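You operate a simulated robot arm through the tools that you are given. There is no shell and no other tool. Be economical: measure what you need, move in short steps, check, and stop when the job is done.

The job below is to be done with a simulated two-armed robot. You get a single attempt, and the scene is never put back.

## Task
Put the green rolled form from the top of the brown table on the wide shelf of the rack and the blue rolled form on the shelf of the blue drawer table. Put the jug from the steel shelf on the green mat. Pull the bushes drawer open. The order is free. Set down upright: jug.

Only the result counts: the job must be done as asked and must still hold three seconds after the hand-in. Knocking over, shifting, dropping, spilling or breaking anything else fails it.

## Robot
Two 6-joint arms with two-finger parallel grippers on one trunk, on a base that drives. Base frame: it is fixed to the floor where the robot stands at the start and does not move with it; the origin is under the middle of the robot, x ahead of it, y to its left, z up. Lengths are in cm, angles in degrees, forces in N, time in s.
The left shoulder is at the start at [6, 18.8, 117.2], the right one opposite. With the tool pointing down near the work surface each hand reaches from about 10 to 60 cm from the robot's upright axis, wherever it stands, measured 20 degrees to its own side. Places, roughly: bushes drawer [20, 70, 70]; green mat [20, 180, 90]; shelf of the blue drawer table [-140, -140, 20]; wide shelf of the rack (121x20 cm) [-440, 56, 80]. Payload 1.57 kg a hand.
The tool frame of a hand sits at the grasp point between the pads (the TCP): z along the fingers, y along the line on which they close. The tips reach 3 cm beyond it. The gripper opens to 11 cm. The fingers are 2.4 cm wide and 1.2 cm thick; the gripper's body (4.8 by 11.2 cm) begins 7.8 cm behind the TCP.
Orientation is that of the tool frame in the base frame, as a unit quaternion [w, x, y, z]. With the fingers straight down and closing along the base's y, the tool's x points along the base's -x, its y along +y and its z along -z.

## Interface
- The arms move only by the tool step_arm. It takes "left_moves", "right_moves" or both (then of equal length, played together; a hand with none holds still); each is one flat list of numbers, 7 for each row, row after row: the shift along the tool's x, y, z in cm, then the turn, a rotation vector about the tool's x, y, z in rad, then the finger opening in cm, from 0 to 11. In form: [dx, dy, dz, wx, wy, wz, grip, dx, dy, dz, wx, wy, wz, grip, ...]. A call has 1 to 20 rows; each row shifts and turns the commanded pose from where the row before left it, along the tool's axes as they then stand. Each row takes 0.2 s and may step no farther than 5 cm and 8.6 degrees from the row before; otherwise, or with a gripper value out of range, the whole call is refused. Where a pose cannot be reached the arm comes as near as it can. A force on the tool above 40 N (or 10 N above the force at the start of the call, whichever is more), or a blocked arm, ends the call early, and 0.2 s more pass. Each finger travels about 15.3 cm/s and halts on what it meets, pressing with about 21 N; the grip force reading is that of the motor and also rises with nothing between the fingers. The clock runs only during rows and for 0.2 s after the last one: add rows that do not move to give the fingers time. It gives the time, the measured TCP pose, the force on the tool (base axes), the opening and the grip force at its end, in the units of the frame above (readings bear some noise), with the torque about the TCP (base axes, N m) and any sound that the robot's microphone picked up.
- Cameras (640 x 400 px; columns grow to the right, rows downward): "scene" is now at [-0.49, 4.27, 170.61]; the picture's right is [0.61, -0.79, 0.00], its down [-0.66, -0.51, -0.56] and it looks along [0.44, 0.34, -0.83] (base axes); focal length 251 px, centre (320, 200). "left" rides on the left gripper at [7, -1.6, -14.1] in its tool frame; the picture's right is [0.23, 0.97, 0.00], its down [-0.86, 0.20, -0.48] and it looks along [-0.47, 0.11, 0.88] (tool axes); focal length 222 px, centre (320, 200). "right" rides on the right gripper at [7, 1.6, -14.1] in its tool frame; the picture's right is [-0.23, 0.97, 0.00], its down [-0.86, -0.20, -0.48] and it looks along [-0.47, -0.11, 0.88] (tool axes); focal length 222 px, centre (320, 200). There is no depth. A picture from a camera that has moved, and an enlarged one, comes with that camera's place and axes in the base frame and with its lens.
- grab_frame(camera): a new picture of that camera. The clock stands still meanwhile.
- raise_lower(by): slides the trunk up (or, below 0, down) by that many cm; the arms and the scene camera ride with it, the base frame stays. It gives what a move gives, with no picture.
- drive_base(legs): drives the robot by 1 to 6 legs, each [ahead, left, turn to the left] in cm, cm and degrees, along the robot's own axes; the way and the turn of a leg run together, so that a leg with both is an arc; at most 150 cm and 180 degrees a leg. The arms and the cameras ride along, it lands a little off, and it stops where it bumps. It gives what a move gives.
- turn_head(pan, tilt): turns the head with the scene camera to pan (to the left, within 86 degrees either way) and tilt (down, from -29 to 69), counted from straight ahead of the robot. It gives what a move gives.
- close_up(camera, box): a new picture of the part [left, top, right, bottom] of that camera's present view, enlarged. The clock stands still meanwhile.
- close_job(): hands the job in; it is judged then, once.

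Go step by step. Nothing tells you exact positions but the pictures and the camera data: compare them with the known pose of the tool, close in by small moves and look again before you grip or let go. The budget is 165 turns and 118 pictures, counting those below and the enlarged ones. Unless the task says otherwise, let go and move clear before handing in, and close with one line.

The tools are called after "Call:" by a JSON object that holds its "name" and its "arguments". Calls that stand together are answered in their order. step_arm: Moves the arms, as the interface text tells. Its arguments: {"type":"object","properties":{"left_moves":{"type":"array","items":{"type":"number"}},"right_moves":{"type":"array","items":{"type":"number"}}},"required":[]} The other tools are called the same way: raise_lower (by) slides the trunk up or down; drive_base (legs) drives the base; turn_head (pan, tilt) turns the head that bears the scene camera; grab_frame (camera) takes a picture; close_up (camera, box) takes an enlarged picture of a part of a camera's view; close_job () hands the job in.

At the start:

```text
time_s: 0.0
left_tool_pos: [31.03, 46.11, 113.7]
left_tool_rot: [0.001, 0.001, 1.0, 0.0]
left_force: [0.1, 0.3, 0.3]
left_torque: [0.01, 0.0, -0.02]
left_opening: 11.01
left_finger_force: 0.1
right_tool_pos: [27.99, 2.06, 112.9]
right_tool_rot: [0.001, 0.0, 1.0, 0.0]
right_force: [-0.4, -0.4, -0.3]
right_torque: [0.02, 0.05, 0.01]
right_opening: 10.98
right_finger_force: 0.0
trunk travel left (down, up): [-80.0, 19.0]
robot x, y, heading: [0.3, -0.04, 0.1]
head pan, tilt: [37.6, 56.2]
```

scene: 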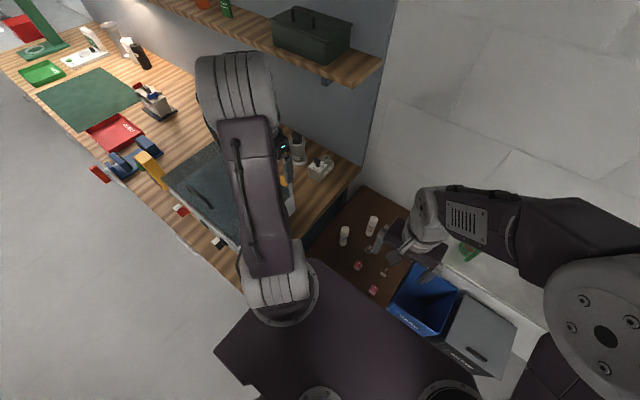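
right: 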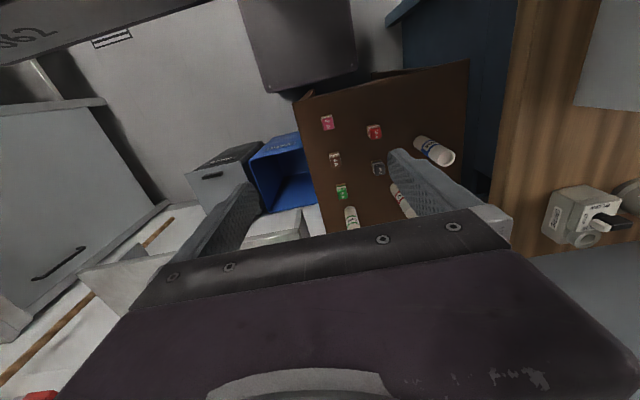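
left: 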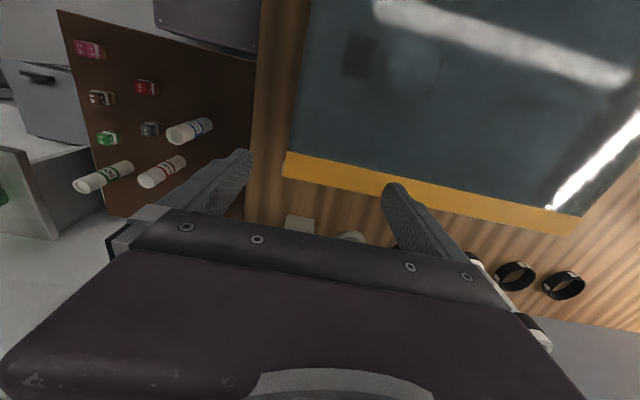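

I see a wooden workbench to the left, with a low brown table ahead carrying small boxes and rolled forms. I start by looking closer and around the room.

Call:
{"name": "close_up", "arguments": {"camera": "scene", "box": [300, 180, 460, 300]}}

Call:
{"name": "close_up", "arguments": {"camera": "left", "box": [40, 0, 280, 220]}}

Call:
{"name": "close_up", "arguments": {"camera": "scene", "box": [0, 0, 340, 260]}}

Call:
{"name": "turn_head", "arguments": {"pan": 0, "tilt": 40}}

```text
3.33 times, centred on (380, 240) of scene
camera zoom: at [-0.49, 4.27, 170.61], right [0.61, -0.79, 0.0], down [-0.66, -0.51, -0.56], along [0.44, 0.34, -0.83], focal length 836 px, centre (120, 67)
```

zoom: 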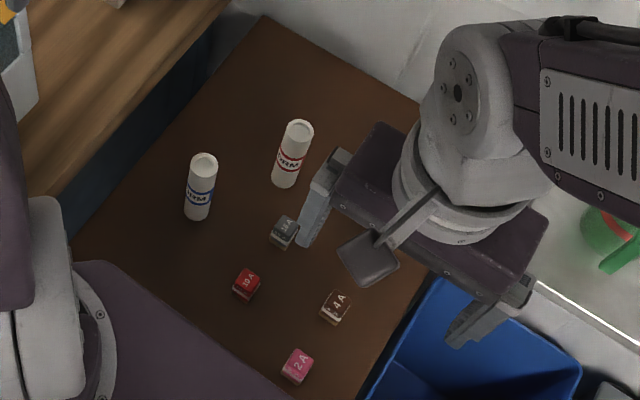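

```text
1.82 times, centred on (160, 110) of left
camera zoom: at [24.02, 44.42, 127.85], right [-0.23, 0.97, 0.0], down [0.86, 0.2, 0.48], along [0.47, 0.11, -0.88], focal length 404 px, centre (611, 364)
```

zoom: 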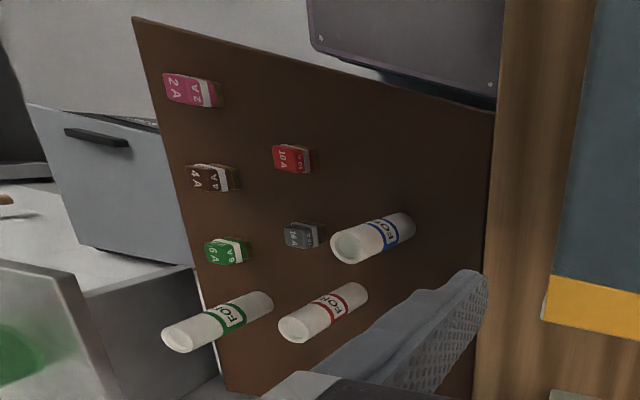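

```text
1.54 times, centred on (170, 130) of scene
camera zoom: at [-0.49, 4.27, 170.61], right [0.61, -0.79, 0.0], down [-0.66, -0.51, -0.56], along [0.44, 0.34, -0.83], focal length 386 px, centre (551, 308)
```

zoom: 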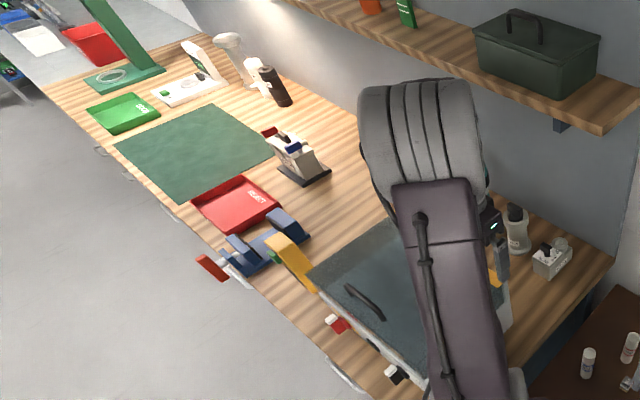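

```text
time_s: 1.0
left_tool_pos: [31.07, 46.16, 113.74]
left_tool_rot: [0.0, 0.001, 1.0, 0.0]
left_force: [0.0, -0.6, -1.0]
left_torque: [0.01, 0.0, 0.0]
left_opening: 11.0
left_finger_force: 0.1
right_tool_pos: [27.96, 2.19, 112.83]
right_tool_rot: [0.0, 0.0, 1.0, 0.001]
right_force: [-0.4, 0.9, 0.2]
right_torque: [0.0, 0.01, 0.0]
right_opening: 11.01
right_finger_force: 0.1
trunk travel left (down, up): [-80.0, 19.0]
robot x, y, heading: [-0.29, -0.22, 0.2]
head pan, tilt: [0.0, 40.0]
```

The rolled forms stand upright on the brown table, each with a coloured band. Next I look around the room.

Call:
{"name": "grab_frame", "arguments": {"camera": "scene"}}

Call:
{"name": "turn_head", "arguments": {"pan": -75, "tilt": 30}}

Call:
{"name": "grab_frame", "arguments": {"camera": "scene"}}

Call:
{"name": "turn_head", "arguments": {"pan": 80, "tilt": 25}}

Call:
{"name": "grab_frame", "arguments": {"camera": "scene"}}

```text
111 pictures are left
camera scene: at [2.39, -0.05, 172.82], right [0.0, -1.0, 0.0], down [-0.64, 0.0, -0.77], along [0.77, 0.0, -0.64], focal length 251 px, centre (320, 200)
```

scene: 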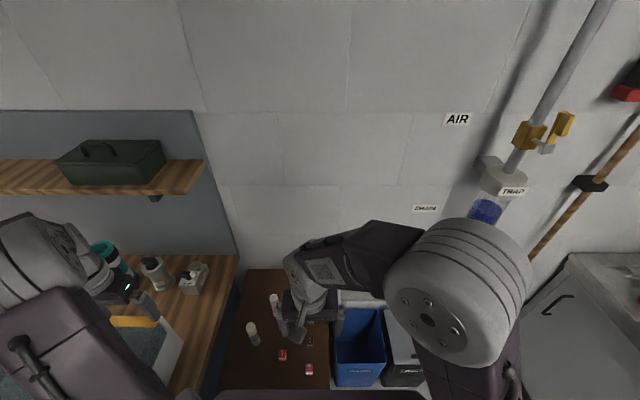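

```text
time_s: 2.5
left_tool_pos: [31.02, 46.14, 113.67]
left_tool_rot: [0.0, 0.0, 1.0, 0.0]
left_force: [-0.1, 0.6, -0.2]
left_torque: [0.0, -0.03, 0.03]
left_opening: 11.03
left_finger_force: 0.1
right_tool_pos: [28.06, 2.11, 113.0]
right_tool_rot: [0.001, 0.0, 1.0, -0.001]
right_force: [-0.3, 1.0, 0.1]
right_torque: [0.0, 0.04, 0.02]
right_opening: 11.0
right_finger_force: 0.0
trunk travel left (down, up): [-80.0, 19.0]
robot x, y, heading: [-0.02, 0.02, 0.1]
head pan, tilt: [-75.0, 30.0]
```

```text
110 pictures are left
camera scene: at [-3.75, -8.8, 174.36], right [-0.97, -0.26, 0.0], down [-0.13, 0.48, -0.87], along [0.22, -0.84, -0.5], focal length 251 px, centre (320, 200)
```

scene: 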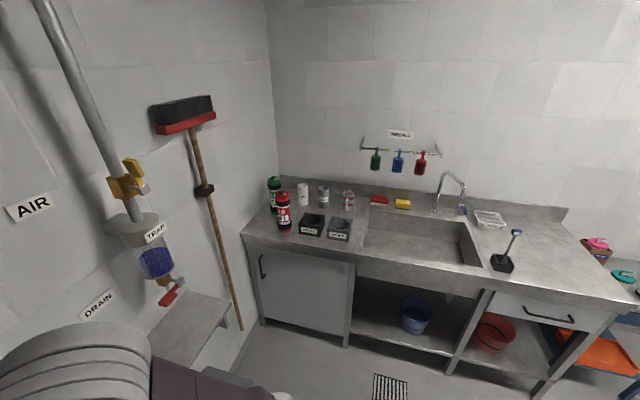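

```text
time_s: 4.9
left_tool_pos: [31.03, 45.97, 113.75]
left_tool_rot: [0.0, 0.0, 1.0, -0.001]
left_force: [0.6, 1.0, 0.0]
left_torque: [-0.02, 0.0, 0.02]
left_opening: 10.99
left_finger_force: 0.1
right_tool_pos: [28.0, 2.22, 112.9]
right_tool_rot: [-0.001, 0.0, 1.0, 0.0]
right_force: [0.0, 0.6, -0.5]
right_torque: [-0.02, -0.01, 0.0]
right_opening: 10.99
right_finger_force: 0.0
trunk travel left (down, up): [-80.0, 19.0]
robot x, y, heading: [-0.02, 0.17, -0.2]
head pan, tilt: [80.0, 25.0]
```

```text
109 pictures are left
camera scene: at [-4.5, 9.01, 175.16], right [0.98, -0.17, 0.0], down [-0.07, -0.42, -0.91], along [0.16, 0.89, -0.42], focal length 251 px, centre (320, 200)
```

scene: 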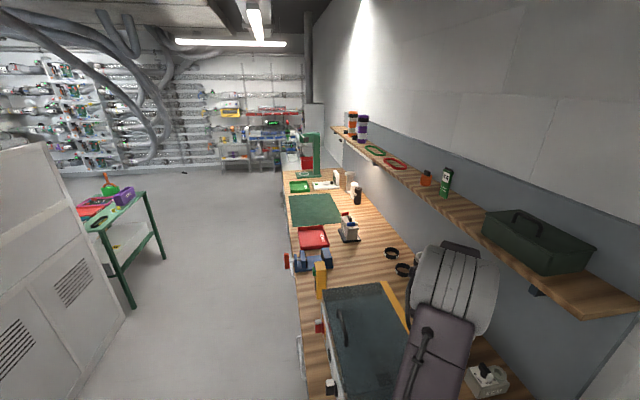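

Brown table top is about z 77: the blue form near (38,22), the red near (48,16), the green near (52,3). Before gripping anything I'll drive back a bit and turn to see the destinations behind me.

Call:
{"name": "turn_head", "arguments": {"pan": -86, "tilt": 15}}

Call:
{"name": "drive_base", "arguments": {"legs": [[-40, 0, 0], [0, 0, -60]]}}

Call:
{"name": "grab_frame", "arguments": {"camera": "scene"}}

Call:
{"name": "drive_base", "arguments": {"legs": [[0, 0, -70]]}}

Call:
{"name": "grab_frame", "arguments": {"camera": "scene"}}

```text
time_s: 7.4
left_tool_pos: [31.0, 46.04, 113.81]
left_tool_rot: [0.001, 0.0, 1.0, 0.0]
left_force: [-0.7, -0.6, -0.2]
left_torque: [0.01, 0.02, 0.01]
left_opening: 11.03
left_finger_force: 0.0
right_tool_pos: [27.93, 2.09, 113.01]
right_tool_rot: [0.0, -0.001, 1.0, 0.0]
right_force: [-0.4, 0.6, -0.2]
right_torque: [-0.02, -0.01, 0.01]
right_opening: 11.01
right_finger_force: 0.1
trunk travel left (down, up): [-80.0, 19.0]
robot x, y, heading: [0.36, -0.37, 0.1]
head pan, tilt: [-85.9, 15.0]
```

```text
time_s: 12.6
left_tool_pos: [16.05, -5.06, 113.63]
left_tool_rot: [0.0, 0.512, 0.859, 0.0]
left_force: [-0.2, -1.1, -0.7]
left_torque: [-0.03, -0.02, 0.0]
left_opening: 10.99
left_finger_force: 0.1
right_tool_pos: [-24.04, -23.53, 112.88]
right_tool_rot: [0.0, 0.512, 0.859, 0.0]
right_force: [0.9, -0.1, 0.3]
right_torque: [0.0, 0.01, 0.06]
right_opening: 11.0
right_finger_force: 0.3
trunk travel left (down, up): [-80.0, 19.0]
robot x, y, heading: [-39.17, -0.07, -61.4]
head pan, tilt: [-85.9, 15.0]
```

```text
108 pictures are left
camera scene: at [-49.99, 0.39, 176.78], right [-0.54, 0.84, 0.0], down [0.22, 0.14, -0.97], along [-0.81, -0.52, -0.26], focal length 251 px, centre (320, 200)
```

scene: 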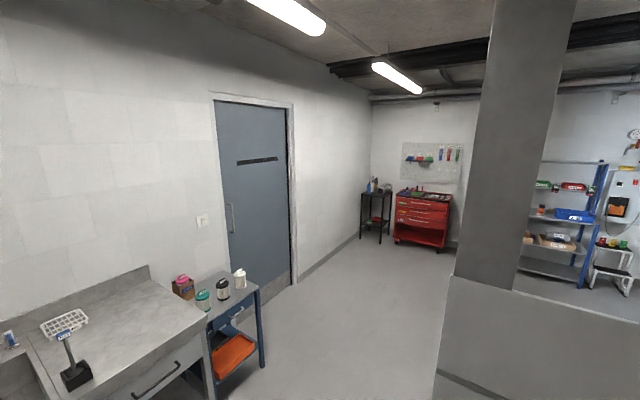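

```text
time_s: 16.0
left_tool_pos: [-24.7, -53.43, 113.81]
left_tool_rot: [0.0, 0.91, 0.415, 0.001]
left_force: [0.3, 0.4, 0.3]
left_torque: [-0.03, 0.01, -0.03]
left_opening: 11.02
left_finger_force: 0.0
right_tool_pos: [-56.01, -22.28, 113.04]
right_tool_rot: [0.0, 0.91, 0.414, 0.001]
right_force: [-0.2, 0.9, 0.1]
right_torque: [0.02, -0.03, -0.03]
right_opening: 11.0
right_finger_force: 0.1
trunk travel left (down, up): [-80.0, 19.0]
robot x, y, heading: [-38.89, -0.11, -131.2]
head pan, tilt: [-85.9, 15.0]
```

```text
107 pictures are left
camera scene: at [-42.77, 10.25, 176.78], right [0.6, 0.8, 0.0], down [0.21, -0.16, -0.97], along [-0.77, 0.58, -0.26], focal length 251 px, centre (320, 200)
```

scene: 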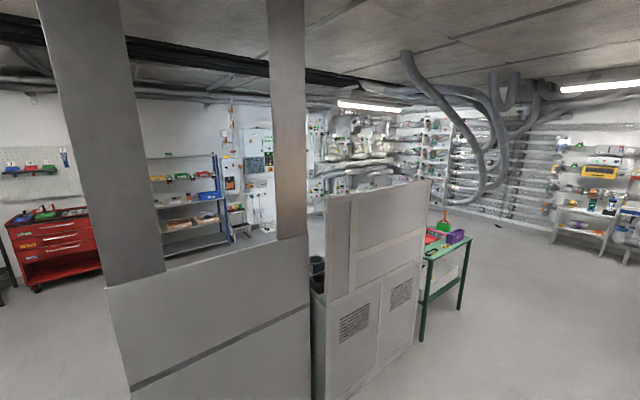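

The rack with the blue posts is far off behind the pillars, and the blue-framed table stands beside the sink. I look closer for the jug and steel shelf.

Call:
{"name": "close_up", "arguments": {"camera": "scene", "box": [530, 120, 640, 270]}}

Call:
{"name": "close_up", "arguments": {"camera": "scene", "box": [130, 130, 260, 270]}}

Call:
{"name": "turn_head", "arguments": {"pan": 0, "tilt": 40}}

Call:
{"name": "grab_frame", "arguments": {"camera": "scene"}}

```text
2.67 times, centred on (585, 195) of scene
camera zoom: at [-42.77, 10.25, 176.78], right [0.6, 0.8, 0.0], down [0.21, -0.16, -0.97], along [-0.77, 0.58, -0.26], focal length 669 px, centre (-387, 213)
```

zoom: 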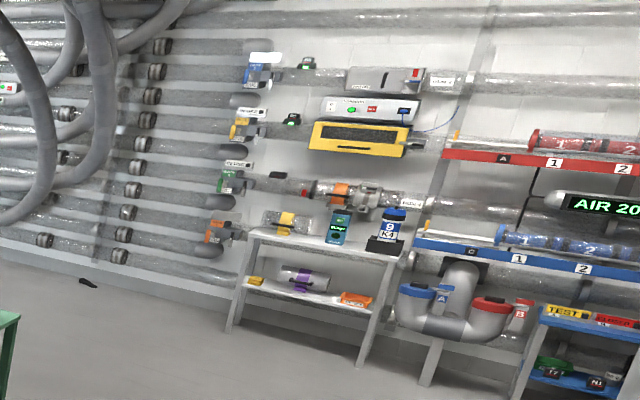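

```text
2.86 times, centred on (195, 200) of scene
camera zoom: at [-42.77, 10.25, 176.78], right [0.6, 0.8, 0.0], down [0.21, -0.16, -0.97], along [-0.77, 0.58, -0.26], focal length 716 px, centre (677, 200)
```

zoom: 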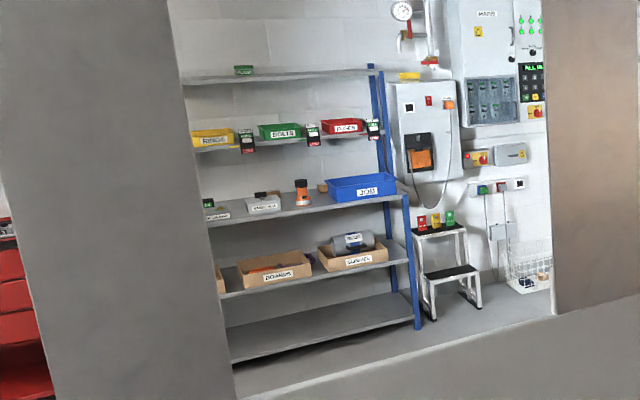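

```text
time_s: 17.6
left_tool_pos: [-24.85, -53.43, 113.77]
left_tool_rot: [0.0, 0.91, 0.415, 0.0]
left_force: [-0.5, 0.7, 0.0]
left_torque: [0.0, 0.03, -0.01]
left_opening: 11.0
left_finger_force: 0.1
right_tool_pos: [-56.04, -22.29, 112.84]
right_tool_rot: [0.001, 0.91, 0.415, 0.0]
right_force: [-0.3, 0.3, -0.4]
right_torque: [0.0, 0.07, -0.01]
right_opening: 11.01
right_finger_force: 0.1
trunk travel left (down, up): [-80.0, 19.0]
robot x, y, heading: [-39.56, 0.16, -131.0]
head pan, tilt: [0.0, 40.0]
```

```text
104 pictures are left
camera scene: at [-40.91, -1.77, 172.83], right [-0.75, 0.66, 0.0], down [0.42, 0.48, -0.77], along [-0.5, -0.58, -0.64], focal length 251 px, centre (320, 200)
```

scene: 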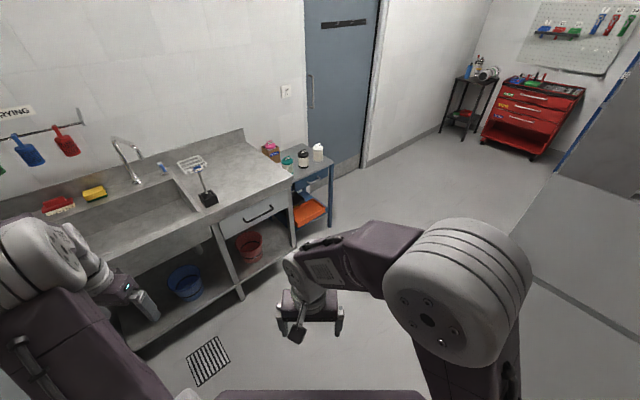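

Call:
{"name": "close_up", "arguments": {"camera": "scene", "box": [240, 120, 360, 240]}}

Call:
{"name": "close_up", "arguments": {"camera": "scene", "box": [420, 40, 540, 150]}}

Call:
{"name": "drive_base", "arguments": {"legs": [[0, 0, -110]]}}

Call:
{"name": "turn_head", "arguments": {"pan": 0, "tilt": 15}}

Call:
{"name": "grab_frame", "arguments": {"camera": "scene"}}

```text
3.33 times, centred on (300, 180) of scene
camera zoom: at [-40.91, -1.77, 172.83], right [-0.75, 0.66, 0.0], down [0.42, 0.48, -0.77], along [-0.5, -0.58, -0.64], focal length 836 px, centre (387, 267)
```

zoom: 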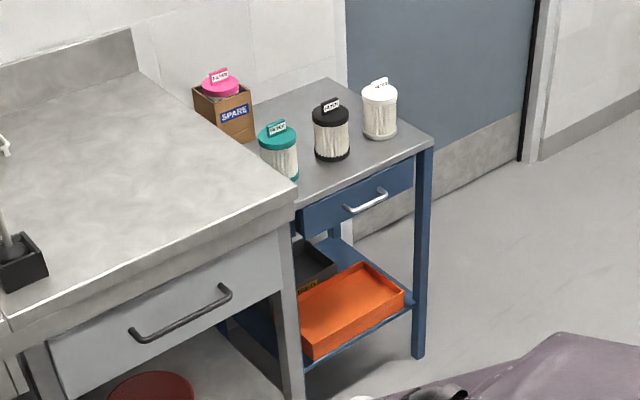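

```text
3.64 times, centred on (480, 95) of scene
camera zoom: at [-40.91, -1.77, 172.83], right [-0.75, 0.66, 0.0], down [0.42, 0.48, -0.77], along [-0.5, -0.58, -0.64], focal length 912 px, centre (-262, 582)
```

zoom: 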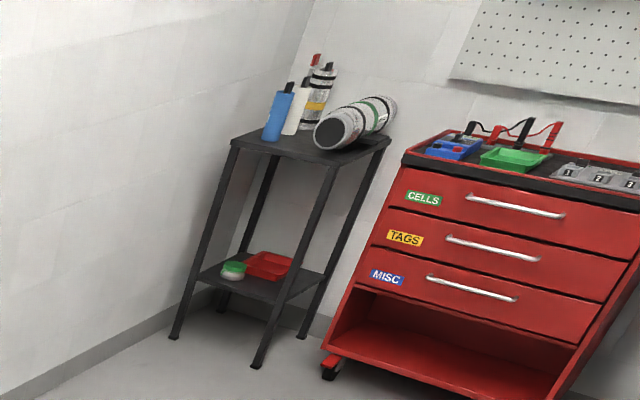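

```text
time_s: 22.6
left_tool_pos: [-94.66, 3.64, 113.7]
left_tool_rot: [0.0, 0.868, -0.497, 0.0]
left_force: [0.2, -0.1, 0.3]
left_torque: [-0.01, -0.01, 0.01]
left_opening: 11.02
left_finger_force: 0.0
right_tool_pos: [-55.11, 23.26, 112.97]
right_tool_rot: [0.001, 0.868, -0.497, 0.001]
right_force: [-1.1, 0.0, -0.2]
right_torque: [0.0, 0.0, 0.0]
right_opening: 10.99
right_finger_force: 0.1
trunk travel left (down, up): [-80.0, 19.0]
robot x, y, heading: [-39.49, 0.14, 120.2]
head pan, tilt: [0.0, 40.0]
```

```text
time_s: 23.4
left_tool_pos: [-94.67, 3.54, 113.79]
left_tool_rot: [0.0, 0.868, -0.497, 0.001]
left_force: [0.1, -0.1, 0.6]
left_torque: [-0.03, 0.0, 0.02]
left_opening: 10.98
left_finger_force: 0.1
right_tool_pos: [-55.08, 23.37, 112.81]
right_tool_rot: [0.0, 0.868, -0.497, 0.0]
right_force: [0.0, 0.3, 0.2]
right_torque: [-0.04, -0.01, -0.01]
right_opening: 11.02
right_finger_force: 0.1
trunk travel left (down, up): [-80.0, 19.0]
robot x, y, heading: [-39.22, 0.29, 120.4]
head pan, tilt: [0.0, 15.0]
```

```text
101 pictures are left
camera scene: at [-40.97, 3.0, 176.77], right [0.86, 0.51, 0.0], down [0.13, -0.22, -0.97], along [-0.49, 0.83, -0.26], focal length 251 px, centre (320, 200)
```

scene: 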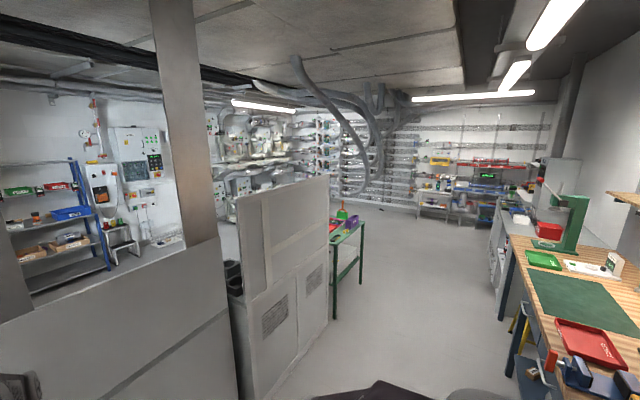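

Call:
{"name": "close_up", "arguments": {"camera": "scene", "box": [480, 160, 640, 260]}}

Call:
{"name": "close_up", "arguments": {"camera": "scene", "box": [300, 120, 540, 300]}}

Call:
{"name": "turn_head", "arguments": {"pan": -60, "tilt": 25}}

Call:
{"name": "grab_frame", "arguments": {"camera": "scene"}}

```text
4.00 times, centred on (560, 210) of scene
camera zoom: at [-40.97, 3.0, 176.77], right [0.86, 0.51, 0.0], down [0.13, -0.22, -0.97], along [-0.49, 0.83, -0.26], focal length 1003 px, centre (-640, 160)
```

zoom: 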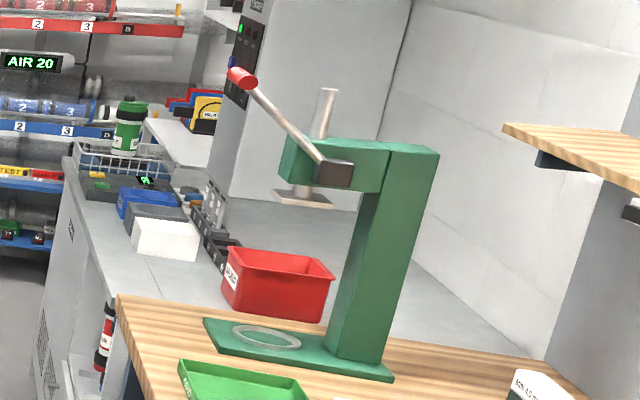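

```text
2.22 times, centred on (420, 210) of scene
camera zoom: at [-40.97, 3.0, 176.77], right [0.86, 0.51, 0.0], down [0.13, -0.22, -0.97], along [-0.49, 0.83, -0.26], focal length 557 px, centre (98, 178)
```

zoom: 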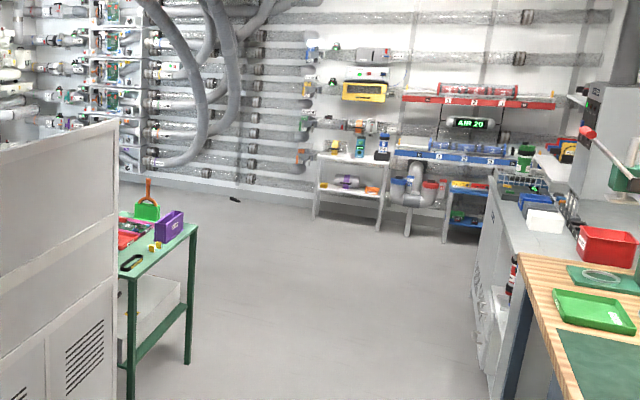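

```text
time_s: 24.7
left_tool_pos: [-94.61, 3.6, 113.75]
left_tool_rot: [0.0, 0.868, -0.497, 0.0]
left_force: [-0.2, -0.1, 0.0]
left_torque: [0.03, -0.01, 0.01]
left_opening: 11.04
left_finger_force: 0.0
right_tool_pos: [-55.09, 23.24, 112.9]
right_tool_rot: [0.0, 0.867, -0.497, -0.001]
right_force: [0.1, -0.7, -0.3]
right_torque: [0.01, -0.04, 0.01]
right_opening: 11.0
right_finger_force: 0.1
trunk travel left (down, up): [-80.0, 19.0]
robot x, y, heading: [-38.79, 0.16, 120.3]
head pan, tilt: [-60.0, 25.0]
```

```text
98 pictures are left
camera scene: at [-31.71, 2.96, 175.16], right [0.87, -0.49, 0.0], down [-0.21, -0.37, -0.91], along [0.45, 0.79, -0.42], focal length 251 px, centre (320, 200)
```

scene: 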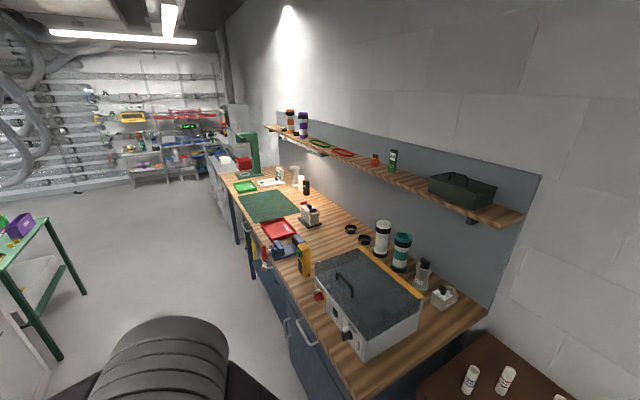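

No jug here, but in the first picture something green stood on a pale steel shelf right of the brown table. I turn back to the start heading and look there.

Call:
{"name": "drive_base", "arguments": {"legs": [[0, 0, -120]]}}

Call:
{"name": "turn_head", "arguments": {"pan": -15, "tilt": 35}}

Call:
{"name": "grab_frame", "arguments": {"camera": "scene"}}

```text
time_s: 30.1
left_tool_pos: [-9.56, 47.28, 113.69]
left_tool_rot: [-0.001, -0.015, 1.0, 0.0]
left_force: [-0.4, 0.1, 0.5]
left_torque: [0.03, 0.02, 0.02]
left_opening: 10.97
left_finger_force: 0.1
right_tool_pos: [-11.24, 3.14, 112.92]
right_tool_rot: [0.0, -0.015, 1.0, 0.0]
right_force: [1.4, -0.2, 0.4]
right_torque: [0.03, 0.02, 0.0]
right_opening: 11.02
right_finger_force: 0.0
trunk travel left (down, up): [-80.0, 19.0]
robot x, y, heading: [-39.01, 0.26, 1.9]
head pan, tilt: [-60.0, 25.0]
```

```text
time_s: 31.2
left_tool_pos: [-9.52, 47.2, 113.87]
left_tool_rot: [0.0, -0.015, 1.0, -0.001]
left_force: [1.3, 0.0, -0.2]
left_torque: [0.03, 0.03, -0.02]
left_opening: 11.0
left_finger_force: 0.1
right_tool_pos: [-11.22, 3.14, 112.87]
right_tool_rot: [0.0, -0.014, 1.0, 0.0]
right_force: [0.3, 0.5, 0.8]
right_torque: [0.0, 0.01, -0.04]
right_opening: 11.0
right_finger_force: 0.1
trunk travel left (down, up): [-80.0, 19.0]
robot x, y, heading: [-39.13, 0.04, 1.7]
head pan, tilt: [-15.0, 35.0]
```

```text
97 pictures are left
camera scene: at [-36.7, -2.08, 173.58], right [-0.23, -0.97, 0.0], down [-0.56, 0.13, -0.82], along [0.8, -0.19, -0.57], focal length 251 px, centre (320, 200)
```

scene: 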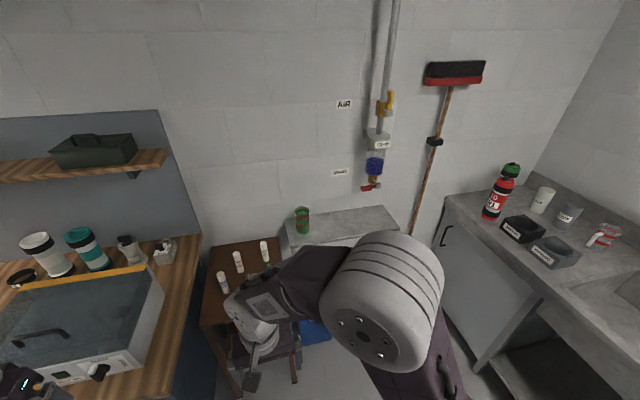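

Call:
{"name": "close_up", "arguments": {"camera": "scene", "box": [190, 190, 420, 350]}}

Call:
{"name": "close_up", "arguments": {"camera": "scene", "box": [470, 150, 640, 280]}}

```text
2.50 times, centred on (305, 270) of scene
camera zoom: at [-36.7, -2.08, 173.58], right [-0.23, -0.97, 0.0], down [-0.56, 0.13, -0.82], along [0.8, -0.19, -0.57], focal length 627 px, centre (358, 25)
```

zoom: 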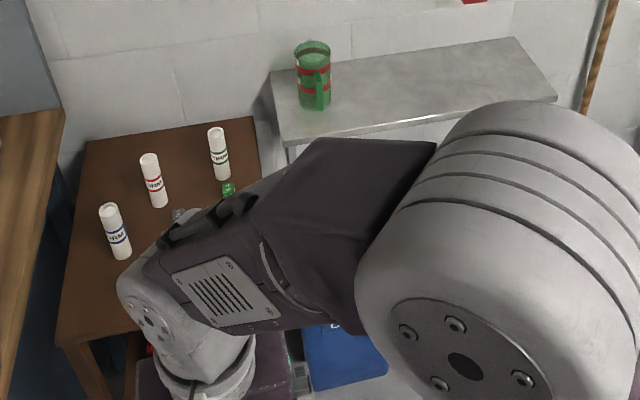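

```text
3.08 times, centred on (555, 215) of scene
camera zoom: at [-36.7, -2.08, 173.58], right [-0.23, -0.97, 0.0], down [-0.56, 0.13, -0.82], along [0.8, -0.19, -0.57], focal length 772 px, centre (-403, 154)
```

zoom: 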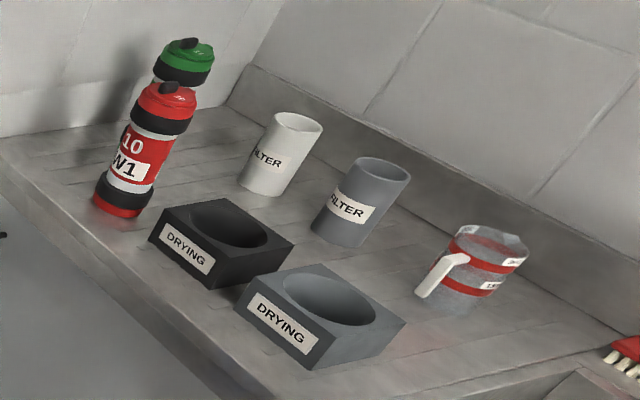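

The jug is the green one with red bands on the steel shelf near (56,-15), its handle facing me; the shelf is near z 89. I drive back to the start, then bring the right hand over it.

Call:
{"name": "drive_base", "arguments": {"legs": [[40, 0, -1.7]]}}

Call:
{"name": "step_arm", "arguments": {"right_moves": [0, -3, -3, 0, 0, 0, 11, 0, -3, -3, 0, 0, 0, 11, 0, -3, -2, 0, 0, 0, 11, 0, -3, 0, 0, 0, 0, 11, 0, -3, 0, 0, 0, 0, 11, -3, 0, 0, 0, 0, 0, 11, -3, 0, 0, 0, 0, 0, 11, -3, 0, 0, 0, 0, 0, 11]}}

Call:
{"name": "grab_frame", "arguments": {"camera": "right"}}

Call:
{"name": "turn_head", "arguments": {"pan": -5, "tilt": 50}}

Call:
{"name": "grab_frame", "arguments": {"camera": "scene"}}

```text
time_s: 33.7
left_tool_pos: [31.49, 46.91, 113.84]
left_tool_rot: [0.001, 0.001, 1.0, 0.0]
left_force: [-0.2, 0.8, -0.3]
left_torque: [-0.01, -0.01, 0.01]
left_opening: 11.0
left_finger_force: 0.1
right_tool_pos: [28.47, 2.88, 112.96]
right_tool_rot: [0.001, 0.0, 1.0, -0.001]
right_force: [0.8, -0.9, 0.3]
right_torque: [0.0, -0.01, -0.03]
right_opening: 10.99
right_finger_force: 0.1
trunk travel left (down, up): [-80.0, 19.0]
robot x, y, heading: [0.37, 0.96, 0.1]
head pan, tilt: [-15.0, 35.0]
```

```text
time_s: 35.5
left_tool_pos: [31.67, 46.76, 113.65]
left_tool_rot: [0.0, 0.0, 1.0, 0.001]
left_force: [-0.1, 1.7, 1.0]
left_torque: [0.05, -0.01, -0.01]
left_opening: 11.01
left_finger_force: 0.1
right_tool_pos: [37.84, -12.27, 121.07]
right_tool_rot: [0.001, 0.0, 1.0, 0.0]
right_force: [-0.2, 1.0, -0.7]
right_torque: [0.04, 0.04, 0.02]
right_opening: 10.98
right_finger_force: 0.0
trunk travel left (down, up): [-80.0, 19.0]
robot x, y, heading: [0.53, 1.13, 0.2]
head pan, tilt: [-15.0, 35.0]
```

```text
94 pictures are left
camera right: at [30.75, -10.63, 135.32], right [0.23, 0.97, 0.0], down [0.86, -0.2, 0.48], along [0.47, -0.11, -0.88], focal length 222 px, centre (320, 200)
```

right: 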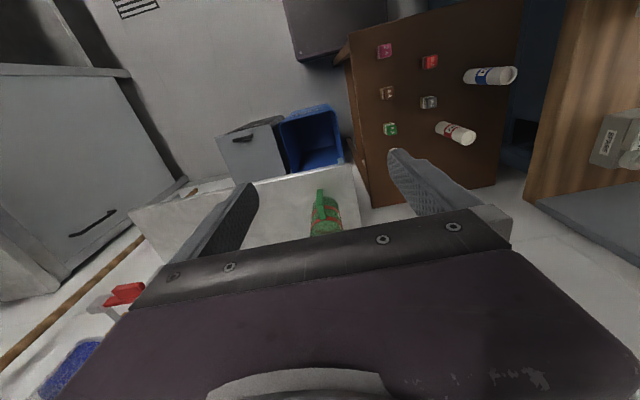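

```text
time_s: 36.2
left_tool_pos: [31.65, 46.8, 113.77]
left_tool_rot: [-0.001, 0.0, 1.0, 0.0]
left_force: [-0.2, 0.0, 0.6]
left_torque: [-0.01, -0.02, 0.01]
left_opening: 11.0
left_finger_force: 0.1
right_tool_pos: [37.68, -12.19, 121.03]
right_tool_rot: [0.0, 0.0, 1.0, 0.0]
right_force: [-0.2, -0.6, 0.4]
right_torque: [0.02, 0.0, 0.03]
right_opening: 11.04
right_finger_force: 0.0
trunk travel left (down, up): [-80.0, 19.0]
robot x, y, heading: [0.58, 0.69, -0.1]
head pan, tilt: [-5.0, 50.0]
```

```text
93 pictures are left
camera scene: at [2.13, 0.05, 171.41], right [-0.09, -1.0, 0.0], down [-0.76, 0.07, -0.64], along [0.64, -0.06, -0.77], focal length 251 px, centre (320, 200)
```

scene: 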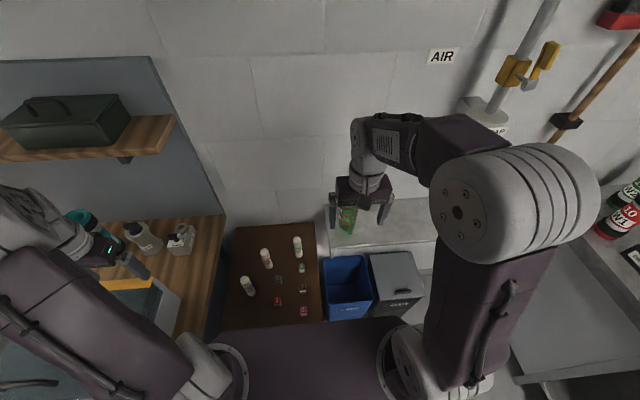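

Call:
{"name": "close_up", "arguments": {"camera": "right", "box": [280, 160, 380, 240]}}

Call:
{"name": "close_up", "arguments": {"camera": "scene", "box": [310, 160, 430, 260]}}

```text
5.00 times, centred on (330, 200) of right
camera zoom: at [30.62, -10.57, 135.34], right [0.23, 0.97, 0.0], down [0.85, -0.2, 0.48], along [0.47, -0.11, -0.88], focal length 1111 px, centre (270, 200)
```

zoom: 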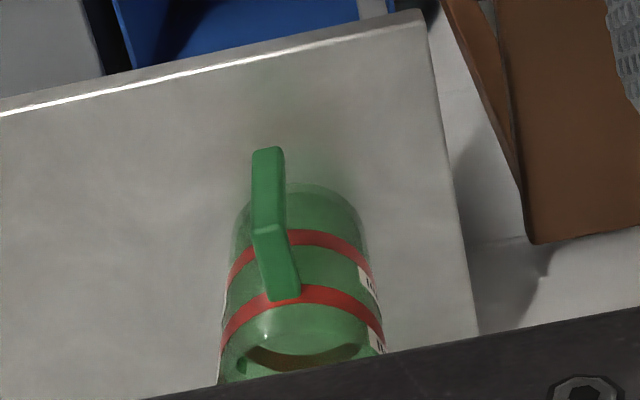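

```text
4.00 times, centred on (370, 210) of scene
camera zoom: at [2.13, 0.05, 171.41], right [-0.09, -1.0, 0.0], down [-0.76, 0.07, -0.64], along [0.64, -0.06, -0.77], focal length 1003 px, centre (120, 160)
```

zoom: 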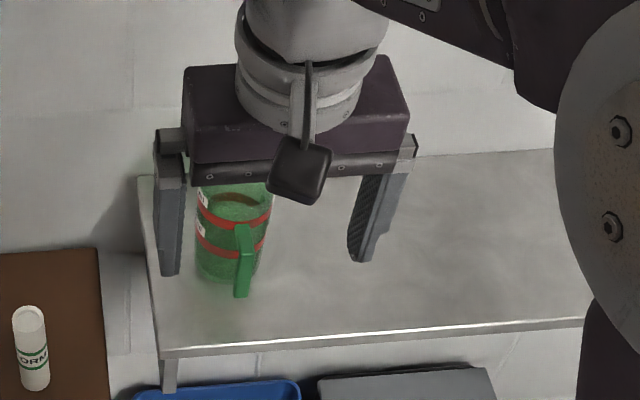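

The shelf's front-left corner works out at (47.6,-8,89.5), so the jug base is near (56.5,-15.5) with the rim near z 100. I move the right hand over it with the fingers on its ±y sides, then check before going down.

Call:
{"name": "step_arm", "arguments": {"right_moves": [-3.76, -0.66, 0, 0, 0, 0, 11, -3.76, -0.66, 0, 0, 0, 0, 11, -3.76, -0.66, 0, 0, 0, 0, 11, -3.76, -0.66, 0, 0, 0, 0, 11, -3.76, -0.66, 0, 0, 0, 0, 11, 0, 0, 3, 0, 0, 0, 11, 0, 0, 3, 0, 0, 0, 11, 0, 0, 3, 0, 0, 0, 11, 0, 0, 0, 0, 0, 0, 11]}}

Call:
{"name": "grab_frame", "arguments": {"camera": "right"}}

Call:
{"name": "close_up", "arguments": {"camera": "scene", "box": [310, 160, 430, 260]}}

```text
time_s: 38.2
left_tool_pos: [31.51, 46.82, 113.82]
left_tool_rot: [0.0, 0.001, 1.0, -0.001]
left_force: [0.3, 0.5, 0.5]
left_torque: [0.01, 0.0, -0.02]
left_opening: 11.01
left_finger_force: 0.0
right_tool_pos: [56.45, -15.51, 111.91]
right_tool_rot: [0.001, 0.0, 1.0, 0.0]
right_force: [-0.6, -0.2, -0.1]
right_torque: [0.02, 0.0, 0.02]
right_opening: 11.02
right_finger_force: 0.1
trunk travel left (down, up): [-80.0, 19.0]
robot x, y, heading: [0.38, 0.58, 0.0]
head pan, tilt: [-5.0, 50.0]
```

```text
90 pictures are left
camera right: at [49.42, -13.9, 126.09], right [0.23, 0.97, 0.0], down [0.85, -0.2, 0.48], along [0.47, -0.11, -0.88], focal length 222 px, centre (320, 200)
```

right: 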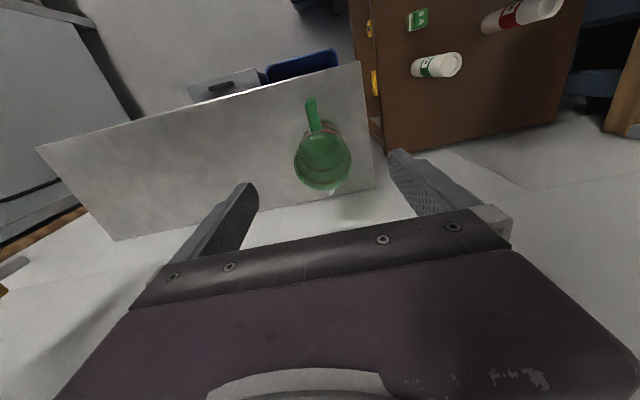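

```text
4.00 times, centred on (370, 210) of scene
camera zoom: at [2.05, 0.06, 171.41], right [-0.09, -1.0, 0.0], down [-0.76, 0.07, -0.64], along [0.64, -0.06, -0.77], focal length 1003 px, centre (120, 160)
```

zoom: 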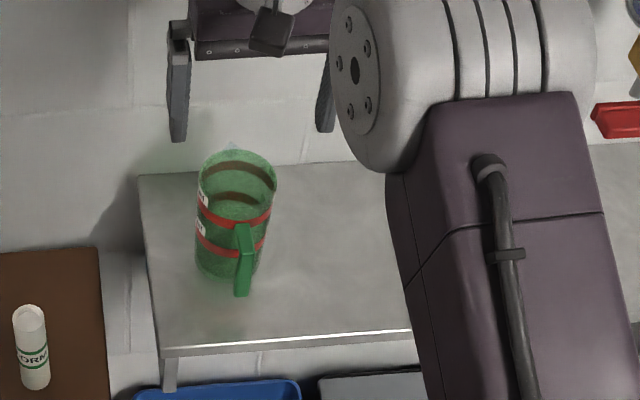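

The jug is centred at (56.8,-15.4), rim at z 103, and there may be liquid in it. The hand is well aligned, so I go down to z 97 and close.

Call:
{"name": "step_arm", "arguments": {"right_moves": [-0.3, 0.1, 3, 0, 0, 0, 11, 0, 0, 3, 0, 0, 0, 11, 0, 0, 3, 0, 0, 0, 11, 0, 0, 3, 0, 0, 0, 11, 0, 0, 2.9, 0, 0, 0, 11, 0, 0, 0, 0, 0, 0, 11, 0, 0, 0, 0, 0, 0, 9, 0, 0, 0, 0, 0, 0, 7.5, 0, 0, 0, 0, 0, 0, 6, 0, 0, 0, 0, 0, 0, 5, 0, 0, 0, 0, 0, 0, 5]}}

Call:
{"name": "grab_frame", "arguments": {"camera": "right"}}

```text
time_s: 40.6
left_tool_pos: [31.68, 46.84, 113.75]
left_tool_rot: [0.0, 0.0, 1.0, 0.0]
left_force: [0.9, -1.0, 0.5]
left_torque: [0.01, -0.01, -0.01]
left_opening: 11.01
left_finger_force: 0.0
right_tool_pos: [56.51, -15.43, 96.98]
right_tool_rot: [0.001, 0.001, 1.0, 0.001]
right_force: [0.0, -0.6, 0.0]
right_torque: [0.0, 0.0, 0.02]
right_opening: 4.99
right_finger_force: 0.0
trunk travel left (down, up): [-80.0, 19.0]
robot x, y, heading: [0.61, 1.1, -0.0]
head pan, tilt: [-5.0, 50.0]
```

```text
88 pictures are left
camera right: at [49.53, -13.8, 111.21], right [0.23, 0.97, 0.0], down [0.86, -0.2, 0.48], along [0.47, -0.11, -0.88], focal length 222 px, centre (320, 200)
```

right: 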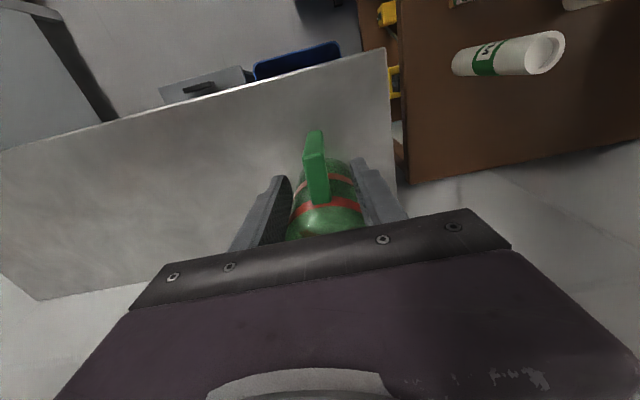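

The fingers are around the jug but haven't met it yet at 5 cm; I keep closing gently.

Call:
{"name": "step_arm", "arguments": {"right_moves": [0, 0, 0, 0, 0, 0, 4, 0, 0, 0, 0, 0, 0, 3, 0, 0, 0, 0, 0, 0, 2, 0, 0, 0, 0, 0, 0, 2, 0, 0, 0, 0, 0, 0, 2]}}

Call:
{"name": "grab_frame", "arguments": {"camera": "right"}}

Call:
{"name": "close_up", "arguments": {"camera": "scene", "box": [310, 160, 430, 260]}}

```text
time_s: 41.9
left_tool_pos: [31.7, 46.75, 113.87]
left_tool_rot: [-0.001, 0.0, 1.0, 0.0]
left_force: [0.1, -0.3, -0.7]
left_torque: [0.02, -0.02, -0.05]
left_opening: 10.99
left_finger_force: 0.1
right_tool_pos: [56.58, -15.44, 97.05]
right_tool_rot: [0.0, 0.0, 1.0, 0.001]
right_force: [-0.3, -0.5, -0.1]
right_torque: [0.0, 0.04, 0.04]
right_opening: 1.99
right_finger_force: 0.1
trunk travel left (down, up): [-80.0, 19.0]
robot x, y, heading: [0.46, 0.89, -0.2]
head pan, tilt: [-5.0, 50.0]
```

```text
87 pictures are left
camera right: at [49.53, -13.79, 111.21], right [0.23, 0.97, 0.0], down [0.86, -0.2, 0.48], along [0.47, -0.11, -0.88], focal length 222 px, centre (320, 200)
```

right: 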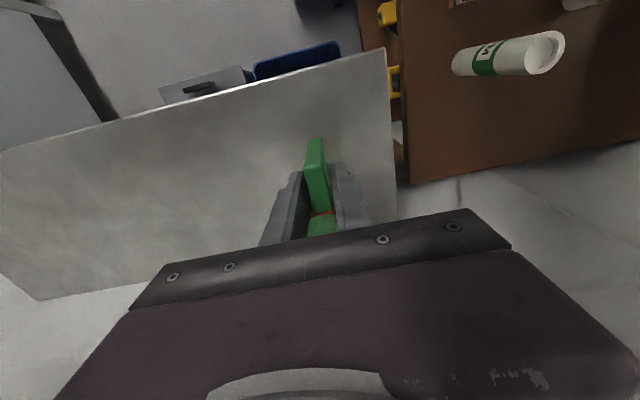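

```text
4.00 times, centred on (370, 210) of scene
camera zoom: at [2.14, 0.04, 171.41], right [-0.09, -1.0, 0.0], down [-0.76, 0.07, -0.64], along [0.64, -0.06, -0.77], focal length 1003 px, centre (120, 160)
```

zoom: 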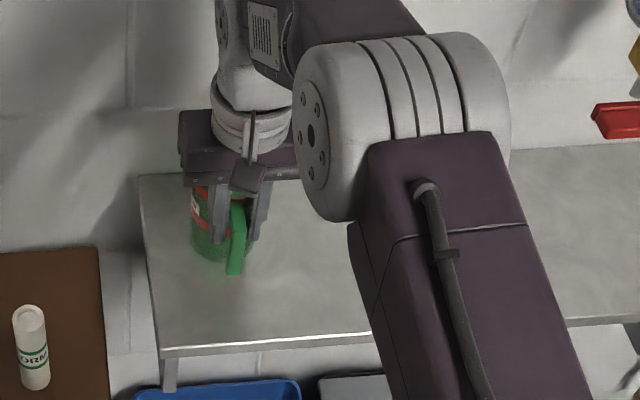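

The fingers closed on the near side of the jug and nudged it back: the jug stands farther in than I computed. I open, rise and look again.

Call:
{"name": "step_arm", "arguments": {"right_moves": [0, 0, 0, 0, 0, 0, 5, 0, 0, 0, 0, 0, 0, 8, 0, 0, 0, 0, 0, 0, 11, 0, 0, 0, 0, 0, 0, 11, 0, 0, -3, 0, 0, 0, 11, 0, 0, -3, 0, 0, 0, 11, 0, 0, -3, 0, 0, 0, 11, 0, 0, -3, 0, 0, 0, 11, 0, 0, -3, 0, 0, 0, 11, 0, 0, 0, 0, 0, 0, 11]}}

Call:
{"name": "grab_frame", "arguments": {"camera": "right"}}

Call:
{"name": "close_up", "arguments": {"camera": "scene", "box": [310, 160, 430, 260]}}

```text
time_s: 44.0
left_tool_pos: [31.72, 46.84, 113.71]
left_tool_rot: [0.001, 0.0, 1.0, -0.001]
left_force: [-0.3, -0.1, 0.6]
left_torque: [-0.02, 0.0, 0.04]
left_opening: 11.01
left_finger_force: 0.0
right_tool_pos: [56.6, -15.37, 111.97]
right_tool_rot: [-0.001, 0.0, 1.0, 0.001]
right_force: [0.1, -0.1, -0.5]
right_torque: [-0.01, -0.04, 0.0]
right_opening: 11.01
right_finger_force: 0.1
trunk travel left (down, up): [-80.0, 19.0]
robot x, y, heading: [0.83, 0.9, -0.1]
head pan, tilt: [-5.0, 50.0]
```

```text
85 pictures are left
camera right: at [49.66, -13.79, 126.22], right [0.23, 0.97, 0.0], down [0.86, -0.2, 0.48], along [0.47, -0.11, -0.88], focal length 222 px, centre (320, 200)
```

right: 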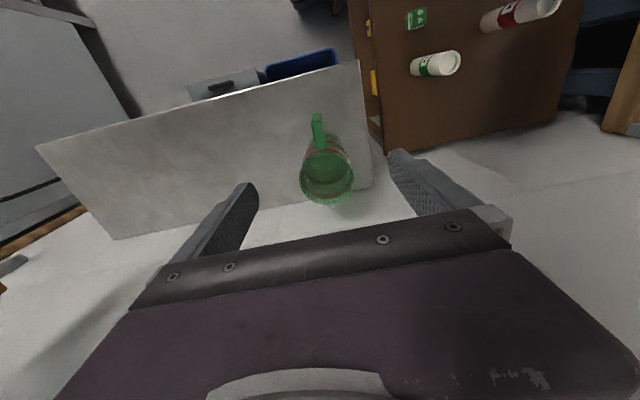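

```text
4.00 times, centred on (370, 210) of scene
camera zoom: at [2.18, 0.04, 171.41], right [-0.09, -1.0, 0.0], down [-0.76, 0.07, -0.64], along [0.64, -0.06, -0.77], focal length 1003 px, centre (120, 160)
```

zoom: 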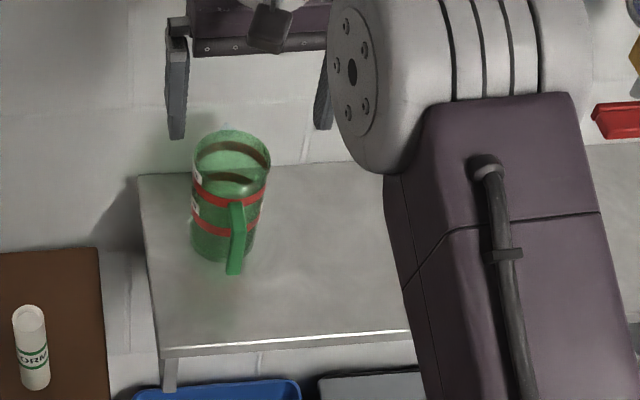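

The jug still stands upright. The evidence now puts its axis near x 60.5, y -15.3, so I shift the hand 4 cm farther and go down again.

Call:
{"name": "step_arm", "arguments": {"right_moves": [-2, 0, 0, 0, 0, 0, 11, -2, 0, 0, 0, 0, 0, 11, 0, 0, 3, 0, 0, 0, 11, 0, 0, 3, 0, 0, 0, 11, 0, 0, 3, 0, 0, 0, 11, 0, 0, 3, 0, 0, 0, 11, 0, 0, 2.9, 0, 0, 0, 11, 0, 0, 0, 0, 0, 0, 11]}}

Call:
{"name": "grab_frame", "arguments": {"camera": "right"}}

Call:
{"name": "step_arm", "arguments": {"right_moves": [0, 0, 0, 0, 0, 0, 9.5, 0, 0, 0, 0, 0, 0, 8.5, 0, 0, 0, 0, 0, 0, 7.5, 0, 0, 0, 0, 0, 0, 7, 0, 0, 0, 0, 0, 0, 6.5, 0, 0, 0, 0, 0, 0, 6, 0, 0, 0, 0, 0, 0, 5.5]}}

Call:
{"name": "grab_frame", "arguments": {"camera": "right"}}

```text
time_s: 45.9
left_tool_pos: [31.68, 46.82, 113.77]
left_tool_rot: [0.0, -0.001, 1.0, -0.001]
left_force: [0.2, 0.9, 0.4]
left_torque: [-0.02, -0.04, 0.02]
left_opening: 11.01
left_finger_force: 0.1
right_tool_pos: [59.79, -15.42, 96.86]
right_tool_rot: [0.001, 0.0, 1.0, 0.0]
right_force: [0.2, 0.6, 0.1]
right_torque: [-0.01, 0.04, 0.01]
right_opening: 11.02
right_finger_force: 0.1
right hand out of reach, approached as far as the arm can: row 2
trunk travel left (down, up): [-80.0, 19.0]
robot x, y, heading: [0.59, 0.57, -0.2]
head pan, tilt: [-5.0, 50.0]
```

```text
83 pictures are left
camera right: at [52.75, -13.83, 111.01], right [0.23, 0.97, 0.0], down [0.85, -0.2, 0.48], along [0.47, -0.11, -0.88], focal length 222 px, centre (320, 200)
```

right: 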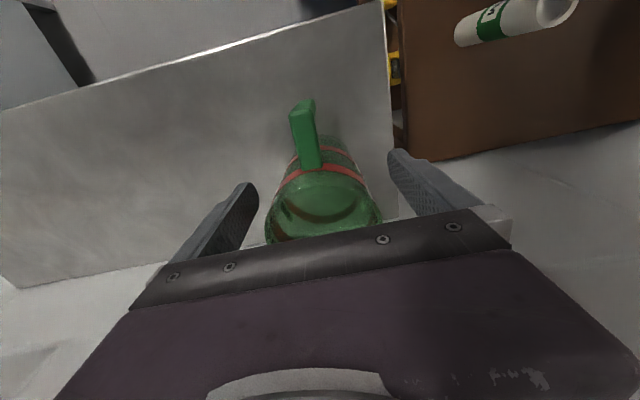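

```text
time_s: 47.5
left_tool_pos: [31.63, 46.92, 113.76]
left_tool_rot: [0.0, -0.001, 1.0, 0.0]
left_force: [-0.4, 0.2, 0.2]
left_torque: [0.01, 0.02, -0.02]
left_opening: 11.0
left_finger_force: 0.0
right_tool_pos: [59.7, -15.47, 97.03]
right_tool_rot: [0.001, 0.001, 1.0, 0.0]
right_force: [-0.8, -1.2, 0.9]
right_torque: [0.01, -0.04, 0.0]
right_opening: 6.93
right_finger_force: 21.2
trunk travel left (down, up): [-80.0, 19.0]
robot x, y, heading: [0.63, 0.69, 0.2]
head pan, tilt: [-5.0, 50.0]
```

```text
82 pictures are left
camera right: at [52.75, -13.84, 111.05], right [0.23, 0.97, 0.0], down [0.85, -0.2, 0.48], along [0.47, -0.11, -0.88], focal length 222 px, centre (320, 200)
```

right: 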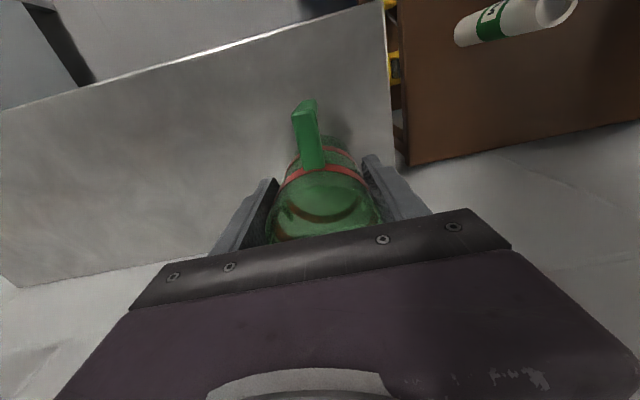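

Gripped: 6.9 cm at 21 N. I lift gently and back off.

Call:
{"name": "step_arm", "arguments": {"right_moves": [0, 0, -1, 0, 0, 0, 5.5, 0, 0, -2, 0, 0, 0, 5.5, 0, 0, -2, 0, 0, 0, 5.5, 0, 0, -2, 0, 0, 0, 5.5, 0, 0, -2, 0, 0, 0, 5.5, 0, 0, -1, 0, 0, 0, 5.5, 3, 0, 0, 0, 0, 0, 5.5, 3, 0, 0, 0, 0, 0, 5.5, 3, 0, 0, 0, 0, 0, 5.5, 3, 0, 0, 0, 0, 0, 5.5, 3, 0, 0, 0, 0, 0, 5.5, 3, 0, 0, 0, 0, 0, 5.5, 3, 0, 0, 0, 0, 0, 5.5, 0, 0, 0, 0, 0, 0, 5.5]}}

Call:
{"name": "turn_head", "arguments": {"pan": 60, "tilt": 35}}

Call:
{"name": "drive_base", "arguments": {"legs": [[-45, 0, 0]]}}

Call:
{"name": "grab_frame", "arguments": {"camera": "scene"}}

```text
time_s: 50.5
left_tool_pos: [31.71, 46.98, 113.72]
left_tool_rot: [0.0, -0.001, 1.0, 0.0]
left_force: [0.5, 1.4, 0.3]
left_torque: [0.01, 0.02, -0.03]
left_opening: 11.01
left_finger_force: 0.1
right_tool_pos: [38.76, -15.47, 107.01]
right_tool_rot: [0.0, 0.0, 1.0, 0.0]
right_force: [-0.3, -0.2, -1.9]
right_torque: [0.02, -0.01, 0.0]
right_opening: 6.73
right_finger_force: 20.9
trunk travel left (down, up): [-80.0, 19.0]
robot x, y, heading: [0.6, 0.92, -0.0]
head pan, tilt: [-5.0, 50.0]
```

```text
time_s: 51.8
left_tool_pos: [31.56, 46.78, 113.73]
left_tool_rot: [0.0, 0.001, 1.0, 0.0]
left_force: [-0.3, 0.5, 0.0]
left_torque: [0.01, -0.04, 0.01]
left_opening: 11.03
left_finger_force: 0.1
right_tool_pos: [38.88, -15.55, 106.86]
right_tool_rot: [0.0, 0.0, 1.0, -0.001]
right_force: [0.3, -0.5, -1.4]
right_torque: [0.0, 0.03, 0.03]
right_opening: 6.71
right_finger_force: 21.2
trunk travel left (down, up): [-80.0, 19.0]
robot x, y, heading: [0.56, 0.79, 0.0]
head pan, tilt: [60.0, 35.0]
```

```text
time_s: 54.5
left_tool_pos: [-13.2, 47.05, 113.71]
left_tool_rot: [-0.002, -0.002, 1.0, 0.001]
left_force: [0.3, -0.3, 0.1]
left_torque: [0.03, 0.0, -0.02]
left_opening: 10.97
left_finger_force: 0.1
right_tool_pos: [-5.61, -15.5, 107.1]
right_tool_rot: [0.0, -0.003, 1.0, 0.0]
right_force: [0.1, -0.2, -1.2]
right_torque: [0.01, -0.01, -0.01]
right_opening: 6.72
right_finger_force: 21.0
trunk travel left (down, up): [-80.0, 19.0]
robot x, y, heading: [-43.87, 0.59, 0.3]
head pan, tilt: [60.0, 35.0]
```

```text
81 pictures are left
camera scene: at [-45.67, 8.23, 173.58], right [0.87, -0.5, 0.0], down [-0.29, -0.5, -0.82], along [0.41, 0.71, -0.57], focal length 251 px, centre (320, 200)
```

scene: 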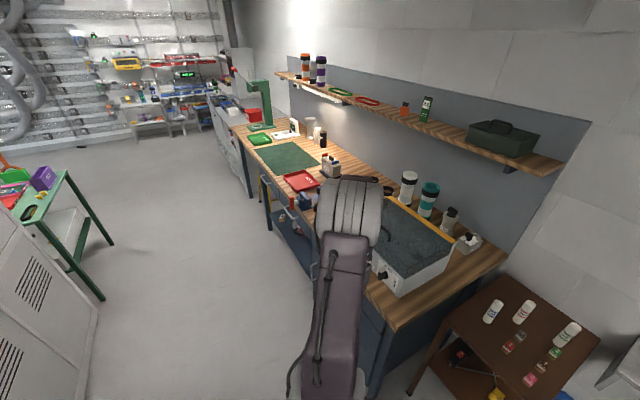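

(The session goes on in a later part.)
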